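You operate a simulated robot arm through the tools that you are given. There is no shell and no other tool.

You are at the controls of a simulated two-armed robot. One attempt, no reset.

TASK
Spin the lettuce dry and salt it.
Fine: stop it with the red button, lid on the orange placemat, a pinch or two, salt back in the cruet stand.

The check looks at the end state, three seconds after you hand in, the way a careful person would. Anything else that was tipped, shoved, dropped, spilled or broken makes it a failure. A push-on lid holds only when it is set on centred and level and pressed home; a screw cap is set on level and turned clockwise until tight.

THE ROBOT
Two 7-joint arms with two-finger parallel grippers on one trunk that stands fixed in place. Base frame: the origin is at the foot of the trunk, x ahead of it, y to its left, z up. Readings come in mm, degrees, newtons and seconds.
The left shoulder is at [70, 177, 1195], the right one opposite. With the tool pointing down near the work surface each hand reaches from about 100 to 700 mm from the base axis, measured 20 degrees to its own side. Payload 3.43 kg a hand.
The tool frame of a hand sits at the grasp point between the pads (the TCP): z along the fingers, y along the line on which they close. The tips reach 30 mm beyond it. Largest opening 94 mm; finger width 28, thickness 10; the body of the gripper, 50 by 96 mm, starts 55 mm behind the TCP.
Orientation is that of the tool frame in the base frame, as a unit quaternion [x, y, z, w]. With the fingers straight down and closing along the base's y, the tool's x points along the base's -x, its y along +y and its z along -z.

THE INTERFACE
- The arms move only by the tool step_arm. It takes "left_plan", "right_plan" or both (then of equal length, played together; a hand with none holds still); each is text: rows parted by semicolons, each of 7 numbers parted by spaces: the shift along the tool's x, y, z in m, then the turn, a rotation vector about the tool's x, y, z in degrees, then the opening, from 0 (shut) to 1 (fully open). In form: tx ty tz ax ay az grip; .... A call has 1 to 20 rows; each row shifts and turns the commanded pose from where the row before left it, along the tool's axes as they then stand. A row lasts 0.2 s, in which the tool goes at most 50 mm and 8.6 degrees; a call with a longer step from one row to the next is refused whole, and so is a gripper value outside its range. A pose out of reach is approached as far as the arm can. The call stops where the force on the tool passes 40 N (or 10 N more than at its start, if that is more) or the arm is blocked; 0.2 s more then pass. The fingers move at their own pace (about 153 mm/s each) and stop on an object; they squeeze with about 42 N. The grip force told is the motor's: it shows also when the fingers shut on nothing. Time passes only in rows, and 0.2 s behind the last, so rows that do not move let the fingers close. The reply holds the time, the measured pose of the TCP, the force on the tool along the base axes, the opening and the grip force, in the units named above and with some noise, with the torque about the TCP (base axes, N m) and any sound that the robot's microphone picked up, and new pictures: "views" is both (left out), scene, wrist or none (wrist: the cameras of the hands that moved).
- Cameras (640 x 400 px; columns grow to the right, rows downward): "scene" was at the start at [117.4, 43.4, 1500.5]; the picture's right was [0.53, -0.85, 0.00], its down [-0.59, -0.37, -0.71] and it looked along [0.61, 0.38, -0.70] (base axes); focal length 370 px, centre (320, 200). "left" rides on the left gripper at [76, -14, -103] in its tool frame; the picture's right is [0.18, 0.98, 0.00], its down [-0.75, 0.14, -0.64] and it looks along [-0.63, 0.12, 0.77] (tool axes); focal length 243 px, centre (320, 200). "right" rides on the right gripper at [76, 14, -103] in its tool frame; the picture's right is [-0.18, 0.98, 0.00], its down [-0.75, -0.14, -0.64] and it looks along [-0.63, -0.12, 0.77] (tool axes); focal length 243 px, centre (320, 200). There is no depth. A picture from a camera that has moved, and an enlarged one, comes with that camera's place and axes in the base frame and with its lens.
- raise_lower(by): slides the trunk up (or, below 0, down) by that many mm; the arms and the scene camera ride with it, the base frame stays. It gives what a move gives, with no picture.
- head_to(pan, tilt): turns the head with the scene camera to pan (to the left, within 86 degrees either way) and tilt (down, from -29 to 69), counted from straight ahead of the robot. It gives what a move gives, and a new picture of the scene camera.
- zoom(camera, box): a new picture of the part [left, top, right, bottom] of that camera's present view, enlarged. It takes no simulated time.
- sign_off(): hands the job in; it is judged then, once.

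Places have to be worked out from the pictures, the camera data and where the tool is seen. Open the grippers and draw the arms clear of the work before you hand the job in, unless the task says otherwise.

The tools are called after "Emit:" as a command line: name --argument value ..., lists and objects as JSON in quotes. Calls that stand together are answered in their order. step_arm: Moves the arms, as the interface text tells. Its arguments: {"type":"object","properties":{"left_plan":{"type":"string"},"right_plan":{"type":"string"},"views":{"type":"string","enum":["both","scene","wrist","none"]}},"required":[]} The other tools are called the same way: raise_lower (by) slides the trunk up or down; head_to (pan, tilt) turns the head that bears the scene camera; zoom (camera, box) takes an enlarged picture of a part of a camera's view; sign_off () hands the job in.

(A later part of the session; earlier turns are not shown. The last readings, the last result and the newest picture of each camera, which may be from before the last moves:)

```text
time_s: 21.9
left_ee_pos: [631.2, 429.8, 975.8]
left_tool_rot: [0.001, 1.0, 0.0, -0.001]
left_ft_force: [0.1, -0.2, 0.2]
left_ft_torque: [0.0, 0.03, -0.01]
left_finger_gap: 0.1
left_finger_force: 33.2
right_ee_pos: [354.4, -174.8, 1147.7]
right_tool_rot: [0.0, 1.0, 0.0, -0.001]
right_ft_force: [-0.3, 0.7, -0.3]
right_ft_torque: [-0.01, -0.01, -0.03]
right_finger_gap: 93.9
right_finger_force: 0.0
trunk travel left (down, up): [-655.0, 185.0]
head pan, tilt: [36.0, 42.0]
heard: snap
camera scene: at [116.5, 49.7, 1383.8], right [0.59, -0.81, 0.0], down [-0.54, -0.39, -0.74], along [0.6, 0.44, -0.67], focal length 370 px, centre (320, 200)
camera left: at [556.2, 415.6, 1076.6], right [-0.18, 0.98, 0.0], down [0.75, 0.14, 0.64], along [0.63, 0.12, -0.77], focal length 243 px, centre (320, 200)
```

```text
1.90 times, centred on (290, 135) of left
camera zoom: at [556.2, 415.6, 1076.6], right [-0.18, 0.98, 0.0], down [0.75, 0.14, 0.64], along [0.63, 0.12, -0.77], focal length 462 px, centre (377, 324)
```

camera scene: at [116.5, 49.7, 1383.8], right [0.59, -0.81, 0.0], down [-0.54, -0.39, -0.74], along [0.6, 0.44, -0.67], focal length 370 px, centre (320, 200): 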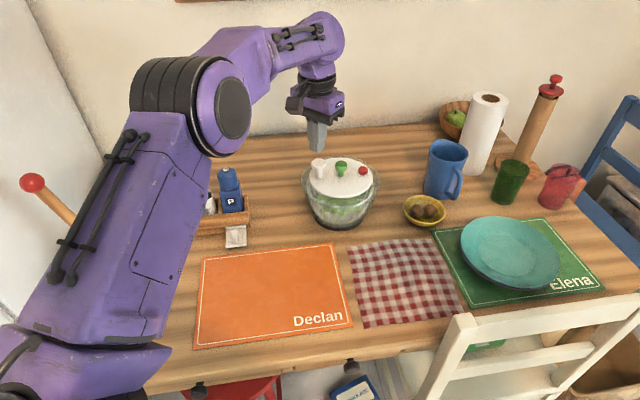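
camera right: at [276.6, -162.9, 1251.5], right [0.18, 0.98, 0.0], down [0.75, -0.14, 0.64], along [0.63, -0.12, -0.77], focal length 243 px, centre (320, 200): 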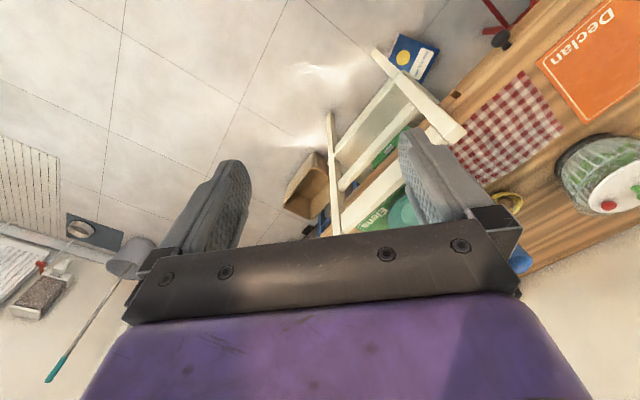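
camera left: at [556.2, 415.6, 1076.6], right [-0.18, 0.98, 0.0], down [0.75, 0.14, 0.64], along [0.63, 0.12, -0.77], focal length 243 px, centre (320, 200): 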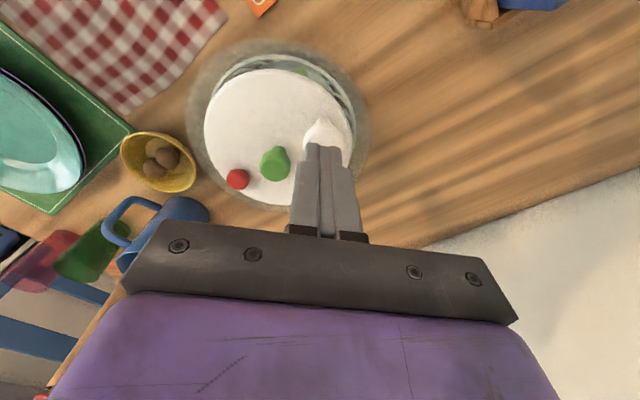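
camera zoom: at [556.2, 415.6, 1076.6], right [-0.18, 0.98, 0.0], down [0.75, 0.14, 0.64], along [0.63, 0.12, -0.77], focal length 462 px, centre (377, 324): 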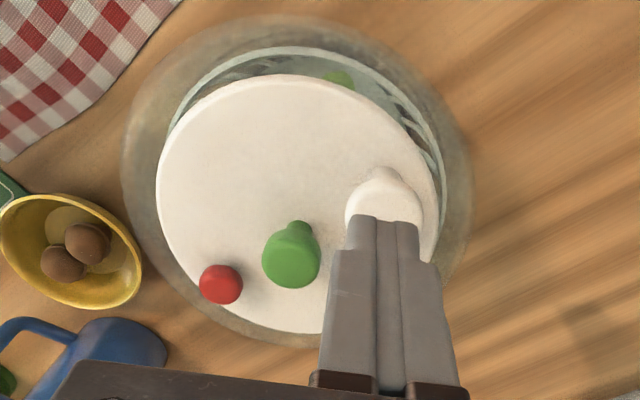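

The lettuce shows no drops and the knob has popped back up. Now I'll move to the red button at about [708, 360] and press it.

Emit:
step_arm --left_plan "-0.0257 -0.0233 0 0 0 0 0; -0.0257 -0.0233 0 0 0 0 0; -0.0257 -0.0233 0 0 0 0 0; 0 0 0.025 0 0 0 0; 0 0 0.025 0 0 0 0; 0 0 0.004 0 0 0 0; 0 0 0.003 0 0 0 0; 0 0 0.003 0 0 0 0; 0 0 0.002 0 0 0 0" --views "both"

Emit:
zoom --camera "scene" --box '[290, 140, 390, 240]'

Emit:
zoom --camera "left" --box '[220, 30, 420, 240]'

```text
time_s: 23.9
left_ee_pos: [678.7, 374.9, 910.9]
left_tool_rot: [0.001, 1.0, 0.001, 0.003]
left_ft_force: [-0.5, -5.3, 4.3]
left_ft_torque: [-0.08, 0.02, -0.03]
left_finger_gap: 0.1
left_finger_force: 32.6
left hand out of reach, approached as far as the arm can: row 2, 3
right_ee_pos: [351.7, -177.8, 1147.9]
right_tool_rot: [0.001, 1.0, 0.0, -0.001]
right_ft_force: [0.1, -0.4, 0.7]
right_ft_torque: [-0.02, -0.01, 0.02]
right_finger_gap: 93.8
right_finger_force: 0.1
trunk travel left (down, up): [-655.0, 185.0]
head pan, tilt: [36.0, 42.0]
camera scene: at [114.7, 47.2, 1384.2], right [0.59, -0.81, 0.0], down [-0.54, -0.39, -0.74], along [0.6, 0.44, -0.67], focal length 370 px, centre (320, 200)
camera left: at [602.8, 360.8, 1012.1], right [-0.18, 0.98, 0.0], down [0.75, 0.14, 0.64], along [0.63, 0.12, -0.76], focal length 243 px, centre (320, 200)
```

scene: 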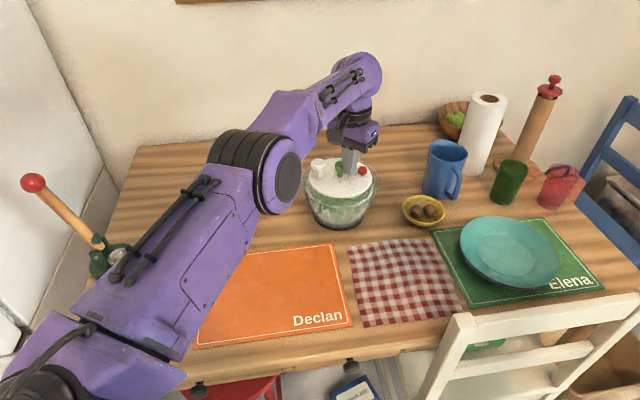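
left: 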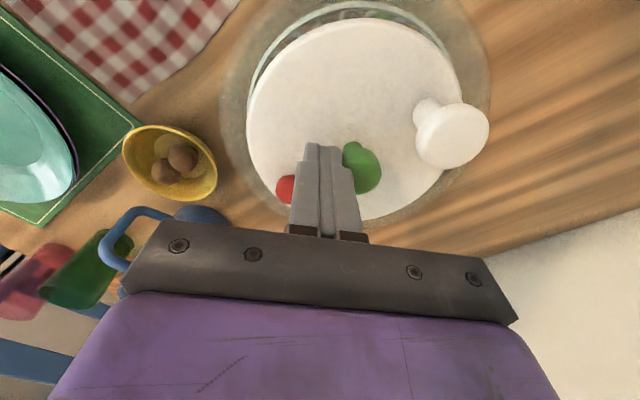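

```text
4.00 times, centred on (340, 190) of scene
camera zoom: at [114.7, 47.2, 1384.2], right [0.59, -0.81, 0.0], down [-0.54, -0.39, -0.74], along [0.6, 0.44, -0.67], focal length 1478 px, centre (240, 240)
```

zoom: 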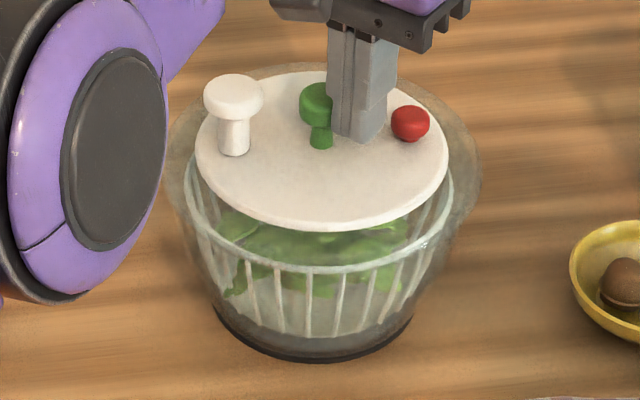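

```text
1.90 times, centred on (320, 135) of left
camera zoom: at [602.8, 360.8, 1012.1], right [-0.18, 0.98, 0.0], down [0.75, 0.14, 0.64], along [0.63, 0.12, -0.76], focal length 462 px, centre (320, 324)
```

zoom: 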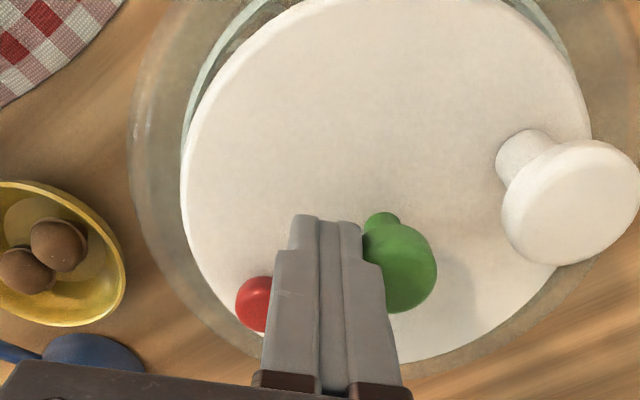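

The button spot is out of reach with the tool vertical, and the hand stopped beside the green knob with about 5 N on it. I'll lift straight up and back off, then tilt the fingers outward to gain reach.

Emit:
step_arm --left_plan "0 -0.002 -0.02 0 0 0 0; 0 -0.002 -0.03 0 0 0 0; 0.02 0 -0.03 0 0 0 0; 0.03 0 0 0 0 0 0; 0 0 0 0 0 0 0" --views "scene"

Emit:
zoom --camera "scene" --box '[290, 140, 390, 240]'

```text
time_s: 25.1
left_ee_pos: [629.2, 372.3, 990.0]
left_tool_rot: [0.001, 1.0, 0.001, 0.0]
left_ft_force: [0.0, 0.0, -0.1]
left_ft_torque: [0.02, 0.02, 0.05]
left_finger_gap: 0.2
left_finger_force: 33.5
right_ee_pos: [355.7, -176.4, 1148.0]
right_tool_rot: [0.0, 1.0, 0.0, 0.0]
right_ft_force: [0.1, -0.5, -0.7]
right_ft_torque: [-0.01, 0.01, 0.0]
right_finger_gap: 94.2
right_finger_force: 0.0
trunk travel left (down, up): [-655.0, 185.0]
head pan, tilt: [36.0, 42.0]
camera scene: at [117.1, 49.2, 1383.8], right [0.59, -0.81, 0.0], down [-0.54, -0.39, -0.74], along [0.6, 0.44, -0.67], focal length 370 px, centre (320, 200)
```

scene: 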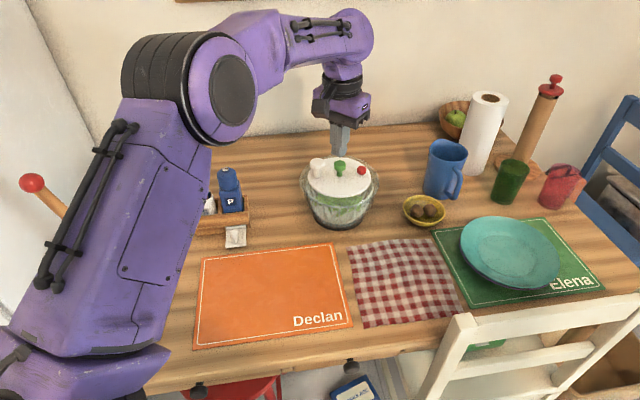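

```text
4.00 times, centred on (340, 190) of scene
camera zoom: at [117.1, 49.2, 1383.8], right [0.59, -0.81, 0.0], down [-0.54, -0.39, -0.74], along [0.6, 0.44, -0.67], focal length 1478 px, centre (240, 240)
```

zoom: 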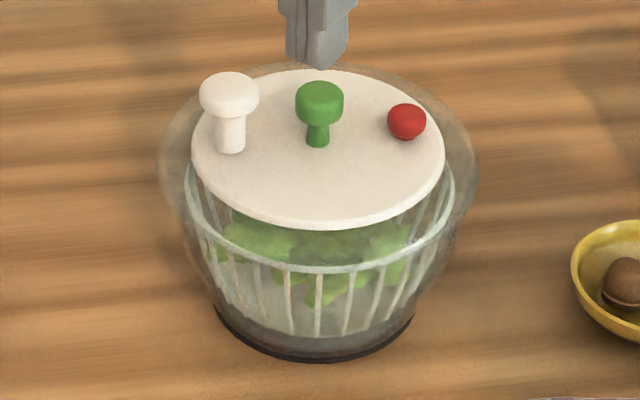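

The spinner is unchanged. I'll tilt the tool 30° outward while still high, and look.

Emit:
step_arm --left_plan "0 0 0 0 -7.5 0 0; 0 0 0 0 -7.5 0 0; 0 0 0 0 -7.5 0 0; 0 0 0 0 -7.5 0 0; -0.0187 -0.006 0.0397 0 0 0 0; -0.0187 -0.006 0.0397 0 0 0 0; 0 0 0 0 0 0 0" --views "both"

Emit:
zoom --camera "scene" --box '[290, 110, 410, 220]'

Emit:
zoom --camera "left" --box '[220, 60, 420, 240]'

```text
time_s: 26.8
left_ee_pos: [697.6, 361.3, 939.1]
left_tool_rot: [0.001, 0.965, 0.001, 0.261]
left_ft_force: [-0.6, -0.5, 0.3]
left_ft_torque: [0.01, -0.02, 0.0]
left_finger_gap: 0.0
left_finger_force: 32.8
right_ee_pos: [351.8, -175.5, 1148.4]
right_tool_rot: [0.001, 1.0, 0.001, 0.001]
right_ft_force: [0.1, -0.5, 0.2]
right_ft_torque: [-0.01, -0.02, -0.01]
right_finger_gap: 94.1
right_finger_force: 0.0
trunk travel left (down, up): [-655.0, 185.0]
head pan, tilt: [36.0, 42.0]
camera scene: at [113.8, 49.1, 1384.2], right [0.59, -0.81, 0.0], down [-0.54, -0.39, -0.74], along [0.6, 0.44, -0.67], focal length 370 px, centre (320, 200)
camera left: at [580.7, 347.0, 989.7], right [-0.16, 0.98, -0.09], down [0.33, 0.14, 0.93], along [0.93, 0.12, -0.35], focal length 243 px, centre (320, 200)
```

scene: 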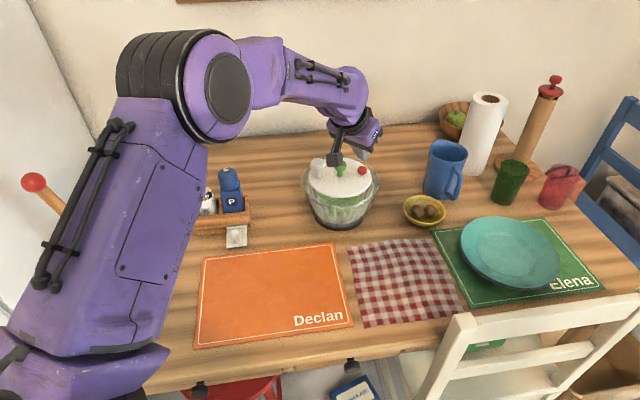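
left: 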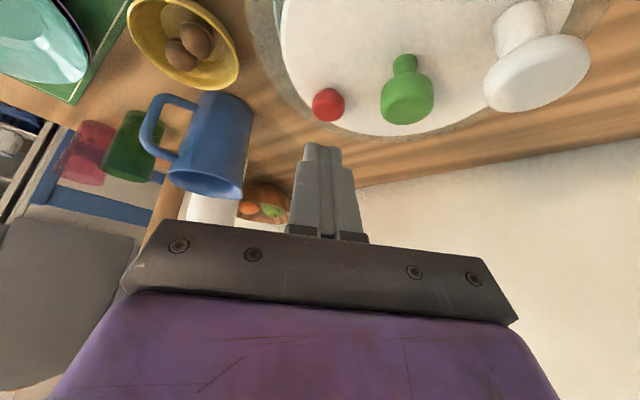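

```text
3.64 times, centred on (350, 165) of scene
camera zoom: at [113.8, 49.1, 1384.2], right [0.59, -0.81, 0.0], down [-0.54, -0.39, -0.74], along [0.6, 0.44, -0.67], focal length 1344 px, centre (211, 327)
```

zoom: 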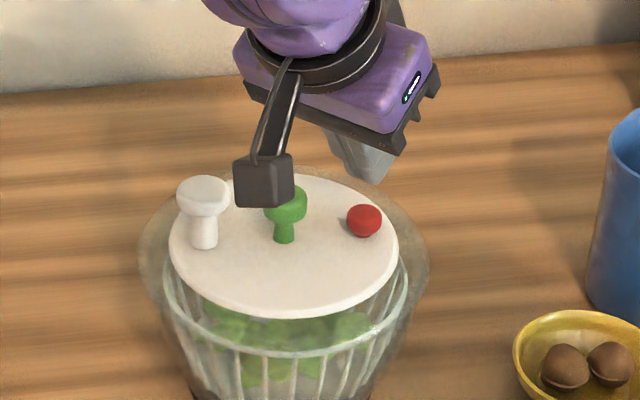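

```text
2.22 times, centred on (320, 150) of left
camera zoom: at [580.7, 347.0, 989.7], right [-0.16, 0.98, -0.09], down [0.33, 0.14, 0.93], along [0.93, 0.12, -0.35], focal length 539 px, centre (320, 311)
```

zoom: 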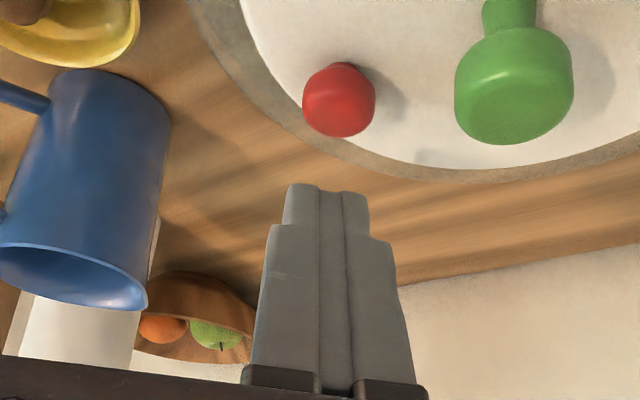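

Both views put the red button at about [707, 362] with its top near z 883, just ahead of the fingertip edge. I'll lower straight down in base terms and press in small steps.

Emit:
step_arm --left_plan "0.0064 0.001 0.0171 0 0 0 0; 0.0015 0 0.0026 0 0 0 0; 0.0015 0 0.0026 0 0 0 0; 0.0015 0 0.0026 0 0 0 0; 0 0 0 0 0 0 0" --views "both"

Emit:
zoom --camera "left" --box '[220, 60, 420, 240]'

Emit:
zoom --camera "scene" --box '[290, 110, 410, 220]'

```text
time_s: 27.9
left_ee_pos: [703.2, 361.7, 911.8]
left_tool_rot: [0.001, 0.966, 0.0, 0.26]
left_ft_force: [-1.6, -0.5, 1.6]
left_ft_torque: [0.05, -0.02, 0.0]
left_finger_gap: 0.1
left_finger_force: 33.4
right_ee_pos: [353.5, -176.2, 1148.0]
right_tool_rot: [0.0, 1.0, 0.001, 0.001]
right_ft_force: [0.7, 0.9, 0.0]
right_ft_torque: [-0.01, 0.01, 0.04]
right_finger_gap: 94.0
right_finger_force: 0.1
trunk travel left (down, up): [-655.0, 185.0]
head pan, tilt: [36.0, 42.0]
camera scene: at [115.4, 49.0, 1384.0], right [0.59, -0.81, 0.0], down [-0.54, -0.39, -0.74], along [0.6, 0.44, -0.67], focal length 370 px, centre (320, 200)
camera left: at [586.1, 346.6, 962.2], right [-0.16, 0.98, -0.09], down [0.33, 0.14, 0.93], along [0.93, 0.12, -0.35], focal length 243 px, centre (320, 200)
```

scene: 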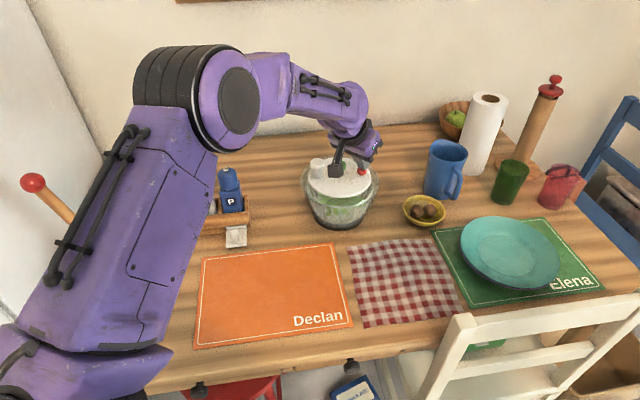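
left: 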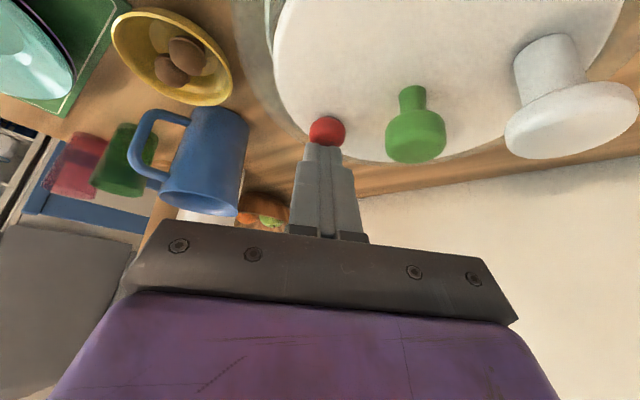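

```text
2.22 times, centred on (320, 150) of left
camera zoom: at [586.1, 346.6, 962.2], right [-0.16, 0.98, -0.09], down [0.33, 0.14, 0.93], along [0.93, 0.12, -0.35], focal length 539 px, centre (320, 311)
```

zoom: 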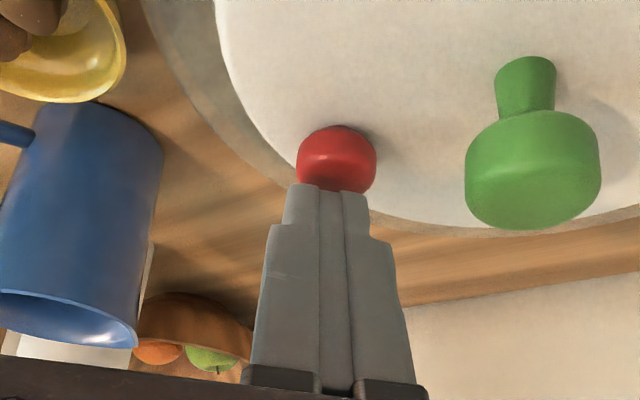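

```text
3.64 times, centred on (350, 165) of scene
camera zoom: at [115.4, 49.0, 1384.0], right [0.59, -0.81, 0.0], down [-0.54, -0.39, -0.74], along [0.6, 0.44, -0.67], focal length 1344 px, centre (211, 327)
```

zoom: 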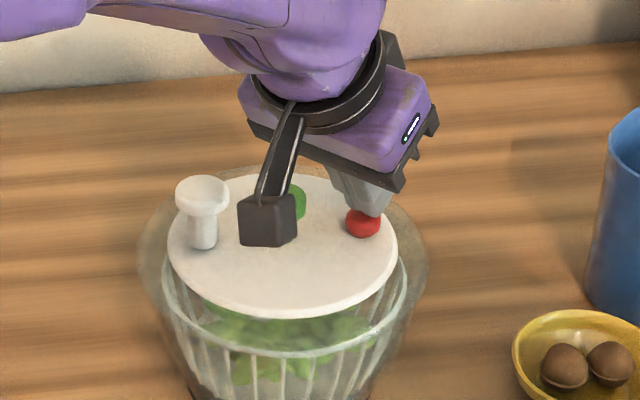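

The tips have touched the button with a light force. I'll press it further.

Emit:
step_arm --left_plan "0.0015 0 0.0026 0 0 0 0; 0.0015 0 0.0026 0 0 0 0; 0 0 0 0 0 0 0; 0 0 0 0 0 0 0" --views "wrist"

Emit:
zoom --camera "left" --box '[220, 60, 420, 240]'

Emit:
zoom --camera "scene" --box '[290, 110, 410, 240]'

```text
time_s: 28.9
left_ee_pos: [703.9, 359.9, 908.1]
left_tool_rot: [0.001, 0.965, 0.001, 0.261]
left_ft_force: [-0.8, 1.6, 7.6]
left_ft_torque: [0.04, 0.0, 0.05]
left_finger_gap: 0.2
left_finger_force: 32.5
right_ee_pos: [352.0, -177.2, 1149.1]
right_tool_rot: [0.0, 1.0, 0.0, 0.001]
right_ft_force: [-0.1, 0.6, -1.1]
right_ft_torque: [-0.01, 0.01, -0.01]
right_finger_gap: 94.1
right_finger_force: 0.1
trunk travel left (down, up): [-655.0, 185.0]
head pan, tilt: [36.0, 42.0]
heard: click, snap
camera left: at [586.2, 346.4, 957.0], right [-0.16, 0.98, -0.09], down [0.33, 0.14, 0.93], along [0.93, 0.12, -0.34], focal length 243 px, centre (320, 200)
```

left: 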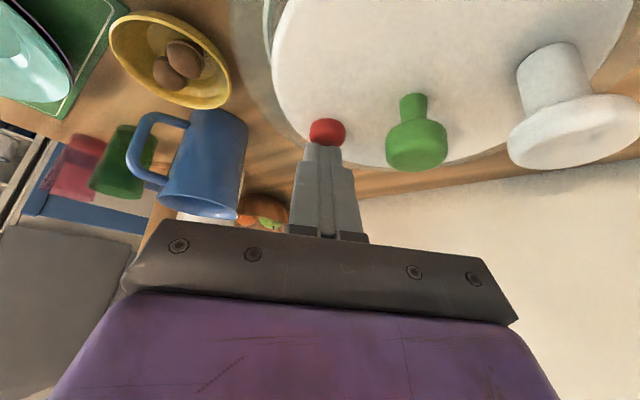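

```text
2.22 times, centred on (320, 150) of left
camera zoom: at [586.2, 346.4, 957.0], right [-0.16, 0.98, -0.09], down [0.33, 0.14, 0.93], along [0.93, 0.12, -0.34], focal length 539 px, centre (320, 311)
```

zoom: 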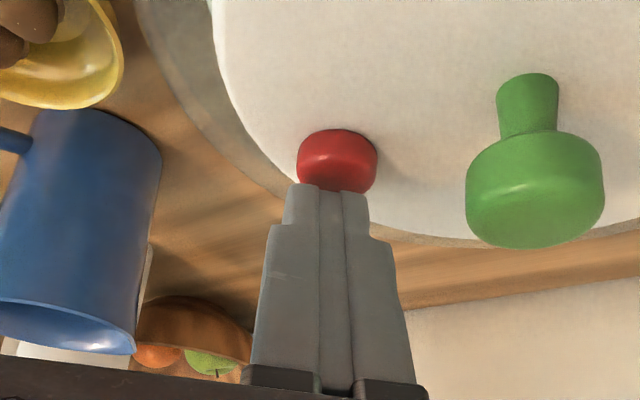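

```text
3.08 times, centred on (350, 175) of scene
camera zoom: at [114.2, 48.8, 1384.2], right [0.59, -0.81, 0.0], down [-0.54, -0.39, -0.74], along [0.6, 0.44, -0.67], focal length 1137 px, centre (228, 277)
```

zoom: 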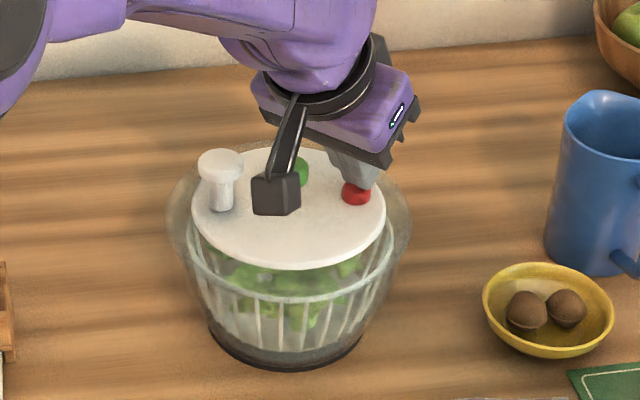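

A click was heard with 7.6 N on the button. I'll hold a moment to verify that the lettuce has stopped turning.

Emit:
step_arm --left_plan "0 0 0 0 0 0 0; 0 0 0 0 0 0 0; 0 0 0 0 0 0 0; 0 0 0 0 0 0 0" --views "none"

Emit:
zoom --camera "scene" --box '[290, 110, 410, 240]'

```text
time_s: 29.9
left_ee_pos: [703.9, 359.9, 907.6]
left_tool_rot: [0.001, 0.965, 0.0, 0.261]
left_ft_force: [1.7, 1.7, 9.3]
left_ft_torque: [0.09, -0.08, 0.03]
left_finger_gap: 0.0
left_finger_force: 33.0
right_ee_pos: [353.3, -176.2, 1148.4]
right_tool_rot: [-0.001, 1.0, -0.001, 0.001]
right_ft_force: [0.8, 0.0, 0.7]
right_ft_torque: [0.0, 0.01, 0.0]
right_finger_gap: 93.9
right_finger_force: 0.0
trunk travel left (down, up): [-655.0, 185.0]
head pan, tilt: [36.0, 42.0]
```

```text
3.08 times, centred on (350, 175) of scene
camera zoom: at [114.3, 48.8, 1384.2], right [0.59, -0.81, 0.0], down [-0.54, -0.39, -0.74], along [0.6, 0.44, -0.67], focal length 1137 px, centre (228, 277)
```

zoom: 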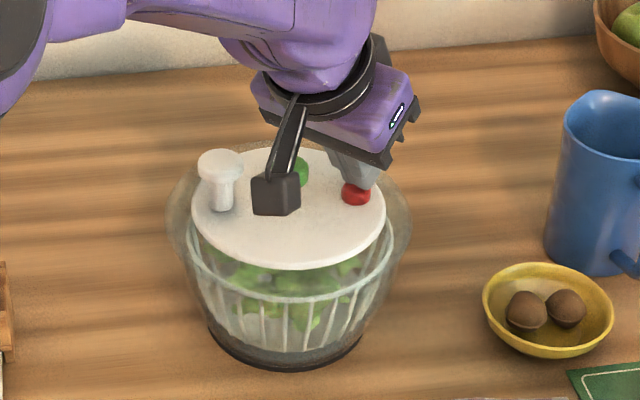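

The pictures are nearly alike, but the lettuce may have turned a little. I'll hold another second and compare.

Emit:
step_arm --left_plan "0 0 0 0 0 0 0; 0 0 0 0 0 0 0; 0 0 0 0 0 0 0; 0 0 0 0 0 0 0" --views "none"

Emit:
zoom --camera "scene" --box '[310, 180, 380, 235]'

```text
time_s: 30.9
left_ee_pos: [704.0, 361.8, 906.9]
left_tool_rot: [0.0, 0.965, 0.0, 0.261]
left_ft_force: [3.0, 3.4, 10.7]
left_ft_torque: [0.12, -0.08, -0.01]
left_finger_gap: 0.0
left_finger_force: 32.8
right_ee_pos: [354.0, -175.0, 1149.0]
right_tool_rot: [0.001, 1.0, 0.0, 0.0]
right_ft_force: [-0.5, 0.4, -0.2]
right_ft_torque: [0.0, 0.03, 0.02]
right_finger_gap: 94.2
right_finger_force: 0.0
trunk travel left (down, up): [-655.0, 185.0]
head pan, tilt: [36.0, 42.0]
```

```text
7.27 times, centred on (345, 208) of scene
camera zoom: at [114.3, 48.8, 1384.1], right [0.59, -0.81, 0.0], down [-0.54, -0.39, -0.74], along [0.6, 0.44, -0.67], focal length 2687 px, centre (138, 146)
```

zoom: 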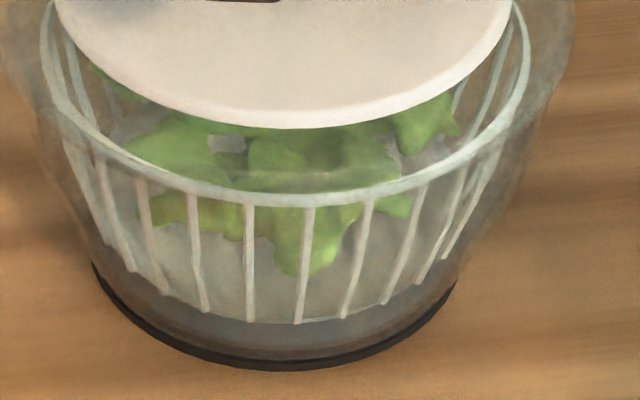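

Emit:
step_arm --left_plan "0 0 0 0 0 0 0; 0 0 0 0 0 0 0" --views "none"

Emit:
zoom --camera "scene" --box '[310, 180, 380, 235]'

```text
time_s: 31.6
left_ee_pos: [703.8, 360.6, 907.8]
left_tool_rot: [0.002, 0.965, 0.0, 0.262]
left_ft_force: [2.8, 2.2, 10.1]
left_ft_torque: [0.09, -0.1, 0.0]
left_finger_gap: 0.1
left_finger_force: 32.8
right_ee_pos: [351.7, -176.1, 1148.3]
right_tool_rot: [-0.001, 1.0, 0.0, 0.0]
right_ft_force: [-0.2, -0.8, -0.1]
right_ft_torque: [0.03, 0.0, 0.0]
right_finger_gap: 94.0
right_finger_force: 0.2
trunk travel left (down, up): [-655.0, 185.0]
head pan, tilt: [36.0, 42.0]
```

```text
7.27 times, centred on (345, 208) of scene
camera zoom: at [114.2, 48.7, 1384.1], right [0.59, -0.81, 0.0], down [-0.54, -0.39, -0.74], along [0.6, 0.44, -0.67], focal length 2687 px, centre (138, 146)
```

zoom: 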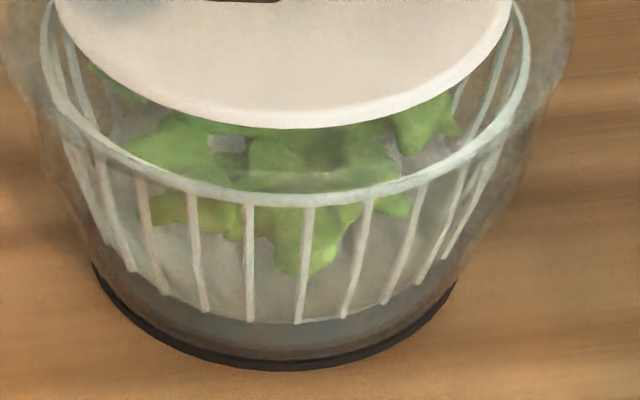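

The lettuce is identical in both pictures, so the basket has stopped. I'll lift off the button, move above the green knob, reduce the tilt to 15° and half-open the fingers for gripping it.

Emit:
step_arm --left_plan "-0.015 0 -0.026 0 0 0 0; -0.015 0 -0.026 0 0 0 0; 0.0121 0.0185 -0.007 0 0 0 0.5; 0.0121 0.0185 -0.007 0 0 0 0.5; 0 0 0 0 7.5 0 0.5; 0 0 0 0 7.5 0 0.5; 0 0 0 0 0 0 0.5; 0 0 0 0 0 0 0.5" --views "both"

Emit:
zoom --camera "left" --box '[200, 20, 440, 240]'

Emit:
zoom --camera "scene" --box '[290, 90, 410, 220]'

```text
time_s: 33.4
left_ee_pos: [676.2, 397.7, 965.8]
left_tool_rot: [0.001, 0.991, 0.001, 0.13]
left_ft_force: [0.6, 0.7, -0.6]
left_ft_torque: [0.0, 0.02, -0.01]
left_finger_gap: 47.0
left_finger_force: 0.1
right_ee_pos: [353.9, -176.1, 1148.2]
right_tool_rot: [0.0, 1.0, 0.0, -0.002]
right_ft_force: [-0.2, -0.2, -0.8]
right_ft_torque: [0.0, 0.02, 0.0]
right_finger_gap: 93.9
right_finger_force: 0.0
trunk travel left (down, up): [-655.0, 185.0]
head pan, tilt: [36.0, 42.0]
heard: snap
camera scene: at [116.1, 49.0, 1383.9], right [0.59, -0.81, 0.0], down [-0.54, -0.39, -0.74], along [0.6, 0.44, -0.67], focal length 370 px, centre (320, 200)
camera left: at [575.9, 383.9, 1044.8], right [-0.18, 0.98, -0.05], down [0.56, 0.14, 0.82], along [0.81, 0.12, -0.58], focal length 243 px, centre (320, 200)
```

scene: 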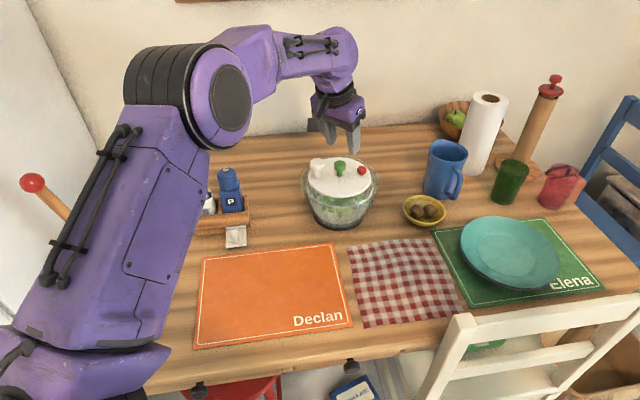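
left: 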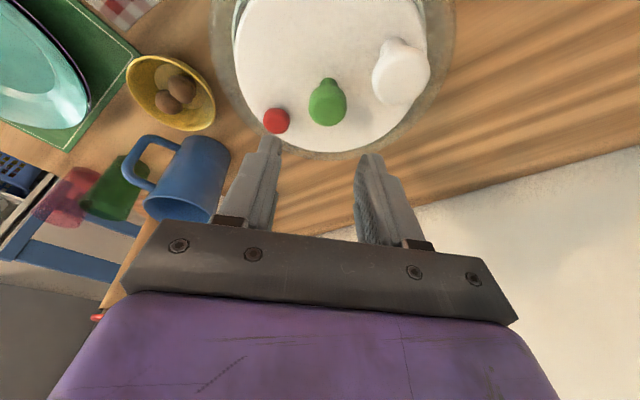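

```text
1.82 times, centred on (320, 130) of left
camera zoom: at [575.9, 383.9, 1044.8], right [-0.18, 0.98, -0.05], down [0.56, 0.14, 0.82], along [0.81, 0.12, -0.58], focal length 441 px, centre (320, 327)
```

zoom: 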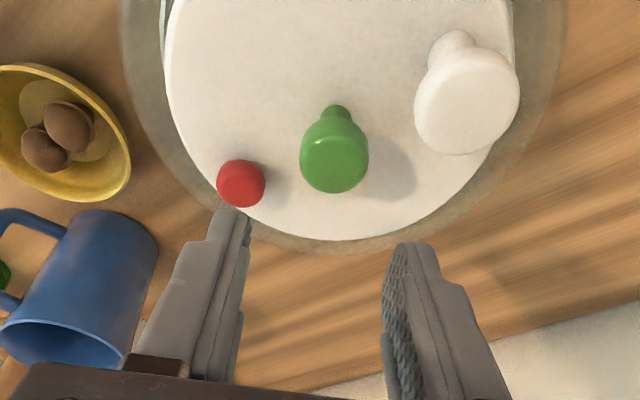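

```text
3.08 times, centred on (350, 155) of scene
camera zoom: at [116.1, 49.0, 1383.9], right [0.59, -0.81, 0.0], down [-0.54, -0.39, -0.74], along [0.6, 0.44, -0.67], focal length 1137 px, centre (228, 338)
```

zoom: 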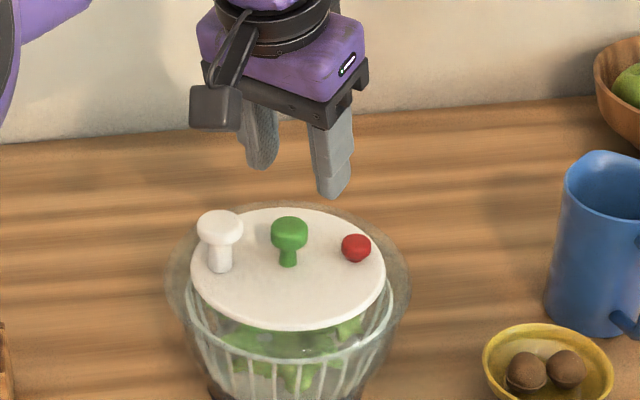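

The green knob recomputes to [675.5, 400, 894] with a head about 26 mm across. I'll narrow the opening to clear the red button and go partway down, then check.

Emit:
step_arm --left_plan "0.0084 0.001 0.0216 0 0 0 0.4; 0.0083 0.001 0.0215 0 0 0 0.4; 0 0 0 0 0 0 0.4" --views "both"

Emit:
zoom --camera "left" --box '[200, 20, 440, 240]'

Emit:
zoom --camera "scene" --box '[290, 90, 410, 220]'

```text
time_s: 34.1
left_ee_pos: [669.6, 401.2, 921.3]
left_tool_rot: [0.001, 0.991, 0.001, 0.131]
left_ft_force: [0.1, -0.1, 0.7]
left_ft_torque: [-0.02, -0.02, 0.01]
left_finger_gap: 37.5
left_finger_force: 0.0
right_ee_pos: [351.8, -177.1, 1147.6]
right_tool_rot: [-0.001, 1.0, 0.0, 0.0]
right_ft_force: [-0.2, -0.7, -0.6]
right_ft_torque: [0.0, 0.02, -0.02]
right_finger_gap: 93.9
right_finger_force: 0.0
trunk travel left (down, up): [-655.0, 185.0]
head pan, tilt: [36.0, 42.0]
camera scene: at [115.2, 48.9, 1384.0], right [0.59, -0.81, 0.0], down [-0.54, -0.39, -0.74], along [0.6, 0.44, -0.67], focal length 370 px, centre (320, 200)
camera left: at [569.8, 387.7, 999.1], right [-0.18, 0.98, -0.05], down [0.56, 0.14, 0.82], along [0.81, 0.12, -0.58], focal length 243 px, centre (320, 200)
```

scene: 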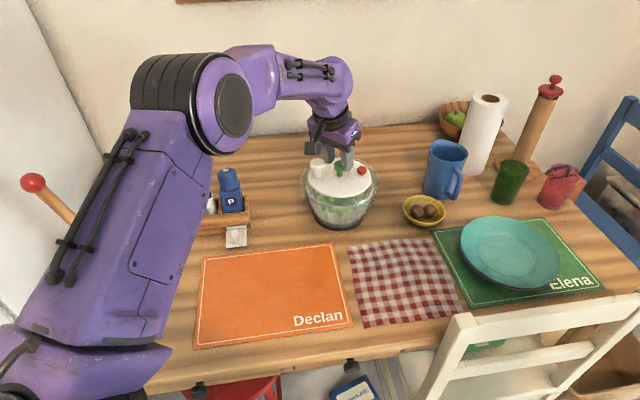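
left: 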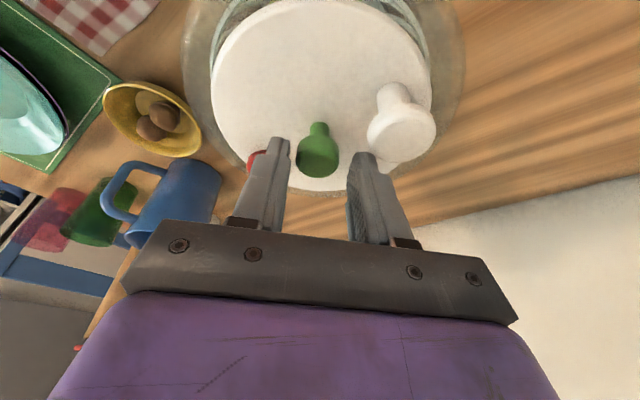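

```text
1.82 times, centred on (320, 130) of left
camera zoom: at [569.8, 387.7, 999.1], right [-0.18, 0.98, -0.05], down [0.56, 0.14, 0.82], along [0.81, 0.12, -0.58], focal length 441 px, centre (320, 327)
```

zoom: 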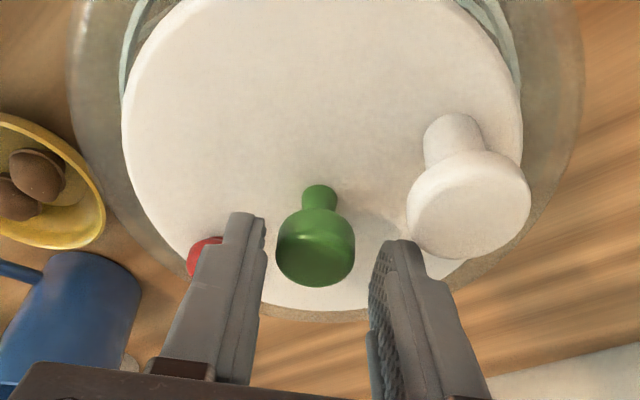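

```text
3.08 times, centred on (350, 155) of scene
camera zoom: at [115.2, 48.9, 1384.0], right [0.59, -0.81, 0.0], down [-0.54, -0.39, -0.74], along [0.6, 0.44, -0.67], focal length 1137 px, centre (228, 338)
```

zoom: 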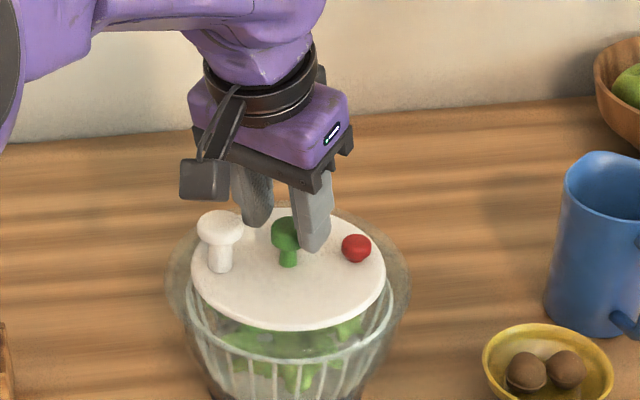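

The fingers straddle the knob evenly, clear of red and white. I'll go down another 17 mm and close.

Emit:
step_arm --left_plan "0.0022 0 0.0082 0 0 0 0.4; 0.0022 0 0.0082 0 0 0 0.4; 0 0 0 0 0 0 0.4; 0 0 0 0 0 0 0.2; 0 0 0 0 0 0 0.1; 0 0 0 0 0 0 0.1" --views "both"

Emit:
zoom --camera "left" --box '[200, 20, 440, 240]'

Emit:
zoom --camera "scene" --box '[290, 110, 410, 240]'

```text
time_s: 35.5
left_ee_pos: [670.0, 401.7, 903.4]
left_tool_rot: [0.001, 0.991, 0.001, 0.131]
left_ft_force: [0.9, -0.9, 1.4]
left_ft_torque: [0.12, -0.24, -0.13]
left_finger_gap: 25.9
left_finger_force: 42.4
right_ee_pos: [352.5, -176.1, 1148.0]
right_tool_rot: [0.0, 1.0, 0.001, 0.0]
right_ft_force: [0.5, 0.1, -0.5]
right_ft_torque: [0.0, 0.0, -0.02]
right_finger_gap: 94.0
right_finger_force: 0.0
trunk travel left (down, up): [-655.0, 185.0]
head pan, tilt: [36.0, 42.0]
heard: snap
camera scene: at [115.4, 48.7, 1384.0], right [0.59, -0.81, 0.0], down [-0.54, -0.39, -0.74], along [0.6, 0.44, -0.67], focal length 370 px, centre (320, 200)
camera left: at [569.8, 387.9, 982.0], right [-0.18, 0.98, -0.05], down [0.56, 0.14, 0.82], along [0.81, 0.12, -0.58], focal length 243 px, centre (320, 200)
```

scene: 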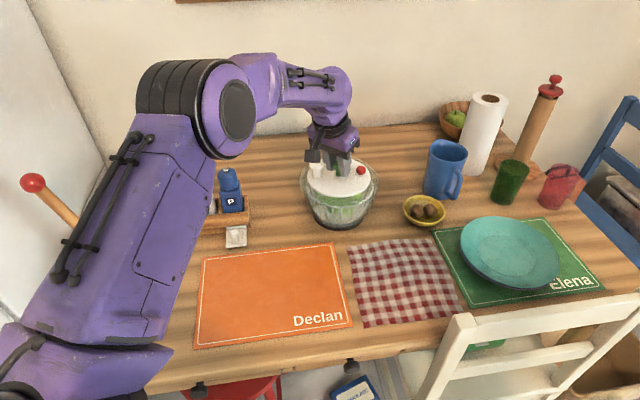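
left: 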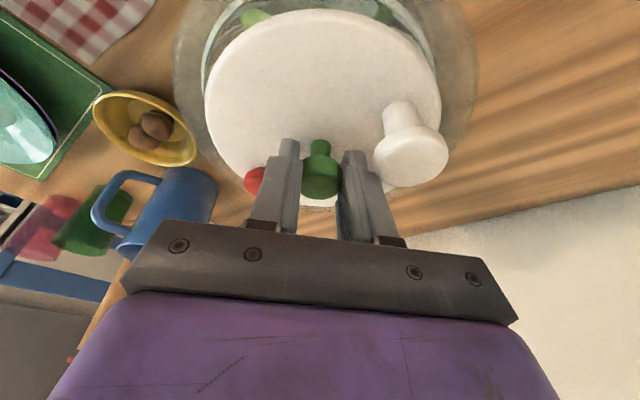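

```text
1.82 times, centred on (320, 130) of left
camera zoom: at [569.8, 387.9, 982.0], right [-0.18, 0.98, -0.05], down [0.56, 0.14, 0.82], along [0.81, 0.12, -0.58], focal length 441 px, centre (320, 327)
```

zoom: 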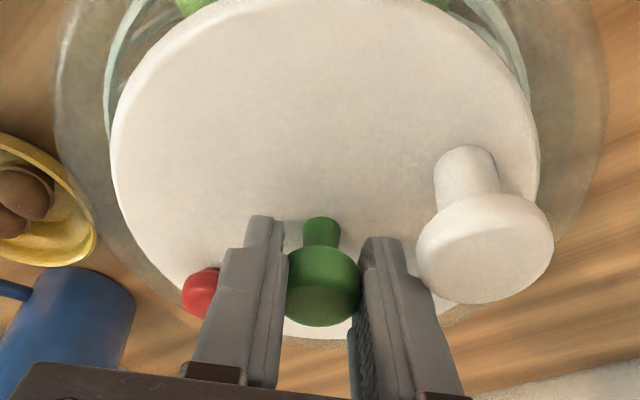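

```text
3.08 times, centred on (350, 175) of scene
camera zoom: at [115.4, 48.7, 1384.0], right [0.59, -0.81, 0.0], down [-0.54, -0.39, -0.74], along [0.6, 0.44, -0.67], focal length 1137 px, centre (228, 277)
```

zoom: 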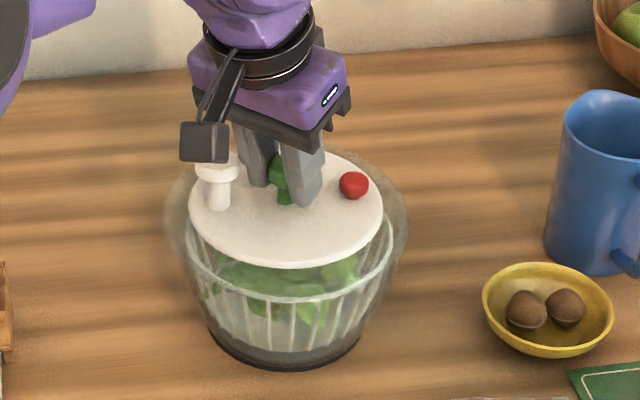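

The knob is gripped (gap 25.9 mm), but the lettuce seems to have turned since the brake was held. I'll check whether the basket is really at rest before lifting.

Emit:
zoom --camera "scene" --box '[310, 180, 380, 235]'

Emit:
step_arm --left_plan "0 0 0 0 0 0 0.1; 0 0 0 0 0 0 0.1; 0 0 0 0 0 0 0.1; 0 0 0 0 0 0 0.1" --views "none"

Emit:
zoom --camera "scene" --box '[310, 180, 380, 235]'

```text
7.27 times, centred on (345, 208) of scene
camera zoom: at [115.4, 48.7, 1384.0], right [0.59, -0.81, 0.0], down [-0.54, -0.39, -0.74], along [0.6, 0.44, -0.67], focal length 2687 px, centre (138, 146)
```

zoom: 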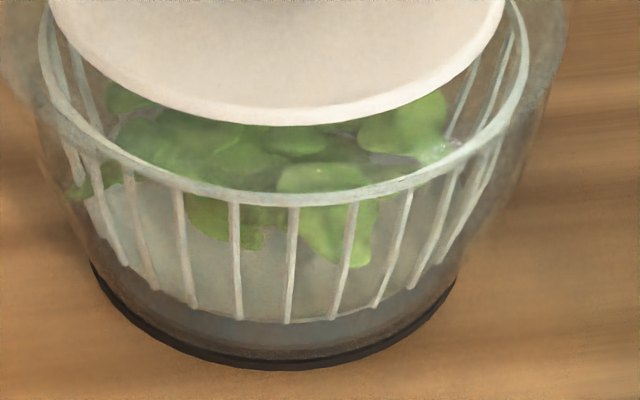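

```text
time_s: 36.5
left_ee_pos: [670.2, 402.2, 902.2]
left_tool_rot: [0.001, 0.991, 0.001, 0.132]
left_ft_force: [1.4, -1.4, 2.1]
left_ft_torque: [-0.01, 0.02, -0.02]
left_finger_gap: 25.8
left_finger_force: 42.0
right_ee_pos: [352.6, -177.5, 1147.7]
right_tool_rot: [0.0, 1.0, 0.0, 0.001]
right_ft_force: [0.5, 0.1, 1.3]
right_ft_torque: [0.0, 0.03, -0.03]
right_finger_gap: 93.8
right_finger_force: 0.1
trunk travel left (down, up): [-655.0, 185.0]
head pan, tilt: [36.0, 42.0]
```

```text
7.27 times, centred on (345, 208) of scene
camera zoom: at [115.4, 48.8, 1384.0], right [0.59, -0.81, 0.0], down [-0.54, -0.39, -0.74], along [0.6, 0.44, -0.67], focal length 2687 px, centre (138, 146)
```

zoom: 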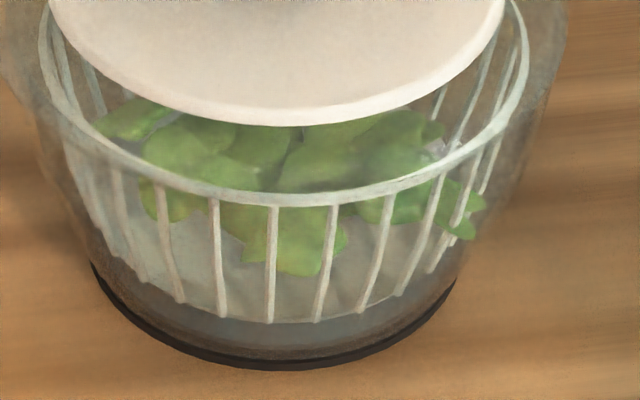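

The basket still turns. I'll sample its motion over short times to see if it's coasting, slowing or speeding up.

Emit:
step_arm --left_plan "0 0 0 0 0 0 0.1" --views "none"

Emit:
zoom --camera "scene" --box '[310, 180, 380, 235]'

Emit:
step_arm --left_plan "0 0 0 0 0 0 0.1" --views "none"

Emit:
zoom --camera "scene" --box '[310, 180, 380, 235]'

Emit:
step_arm --left_plan "0 0 0 0 0 0 0.1" --views "none"

Emit:
zoom --camera "scene" --box '[310, 180, 380, 235]'

```text
time_s: 37.0
left_ee_pos: [670.3, 402.3, 903.0]
left_tool_rot: [0.001, 0.991, 0.001, 0.131]
left_ft_force: [0.9, -1.3, 0.8]
left_ft_torque: [0.03, 0.0, -0.04]
left_finger_gap: 25.5
left_finger_force: 41.9
right_ee_pos: [353.8, -176.7, 1147.4]
right_tool_rot: [0.0, 1.0, 0.0, -0.001]
right_ft_force: [0.1, -0.1, 0.8]
right_ft_torque: [0.01, 0.0, -0.01]
right_finger_gap: 94.3
right_finger_force: 0.0
trunk travel left (down, up): [-655.0, 185.0]
head pan, tilt: [36.0, 42.0]
```

```text
7.27 times, centred on (345, 208) of scene
camera zoom: at [115.4, 48.8, 1384.0], right [0.59, -0.81, 0.0], down [-0.54, -0.39, -0.74], along [0.6, 0.44, -0.67], focal length 2687 px, centre (138, 146)
```

zoom: 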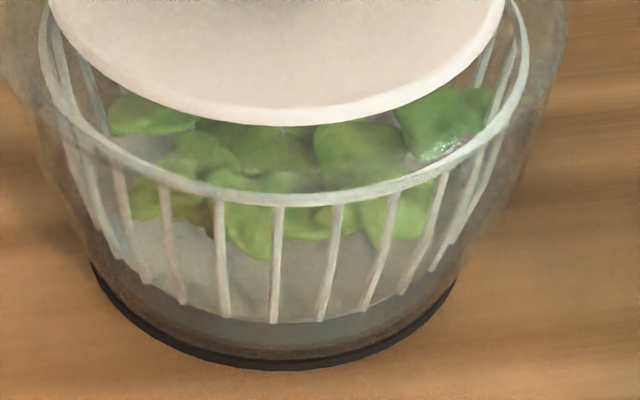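

```text
time_s: 37.4
left_ee_pos: [669.4, 402.5, 902.5]
left_tool_rot: [0.0, 0.991, 0.001, 0.132]
left_ft_force: [0.0, -0.8, 1.8]
left_ft_torque: [-0.01, 0.04, -0.05]
left_finger_gap: 25.5
left_finger_force: 42.0
right_ee_pos: [353.1, -176.0, 1148.2]
right_tool_rot: [0.0, 1.0, 0.001, 0.001]
right_ft_force: [0.0, -0.2, 0.7]
right_ft_torque: [0.01, -0.01, -0.01]
right_finger_gap: 93.8
right_finger_force: 0.1
trunk travel left (down, up): [-655.0, 185.0]
head pan, tilt: [36.0, 42.0]
```

```text
7.27 times, centred on (345, 208) of scene
camera zoom: at [115.4, 48.8, 1384.0], right [0.59, -0.81, 0.0], down [-0.54, -0.39, -0.74], along [0.6, 0.44, -0.67], focal length 2687 px, centre (138, 146)
```

zoom: 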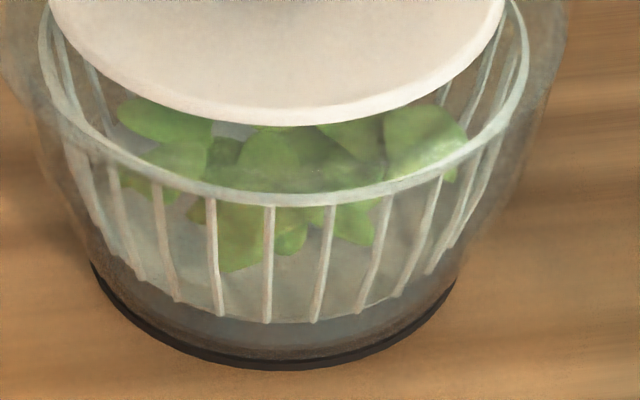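

```text
time_s: 37.8
left_ee_pos: [669.9, 403.1, 902.7]
left_tool_rot: [0.0, 0.991, 0.001, 0.132]
left_ft_force: [0.0, -0.2, 2.2]
left_ft_torque: [0.04, -0.02, -0.06]
left_finger_gap: 25.5
left_finger_force: 42.2
right_ee_pos: [352.5, -176.6, 1148.1]
right_tool_rot: [0.001, 1.0, 0.0, 0.0]
right_ft_force: [-0.2, 0.3, -0.2]
right_ft_torque: [0.02, 0.02, 0.02]
right_finger_gap: 93.8
right_finger_force: 0.0
trunk travel left (down, up): [-655.0, 185.0]
head pan, tilt: [36.0, 42.0]
```

```text
7.27 times, centred on (345, 208) of scene
camera zoom: at [115.4, 48.8, 1384.0], right [0.59, -0.81, 0.0], down [-0.54, -0.39, -0.74], along [0.6, 0.44, -0.67], focal length 2687 px, centre (138, 146)
```

zoom: 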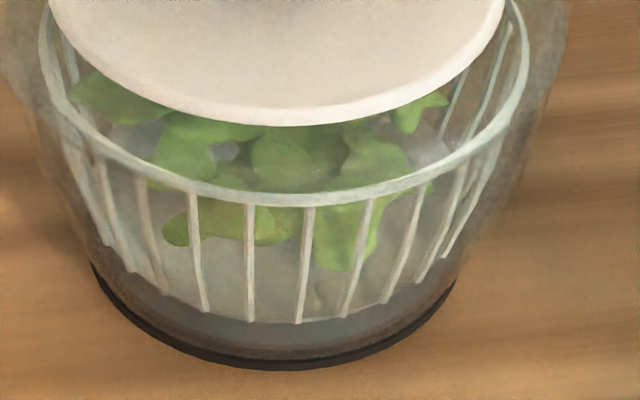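

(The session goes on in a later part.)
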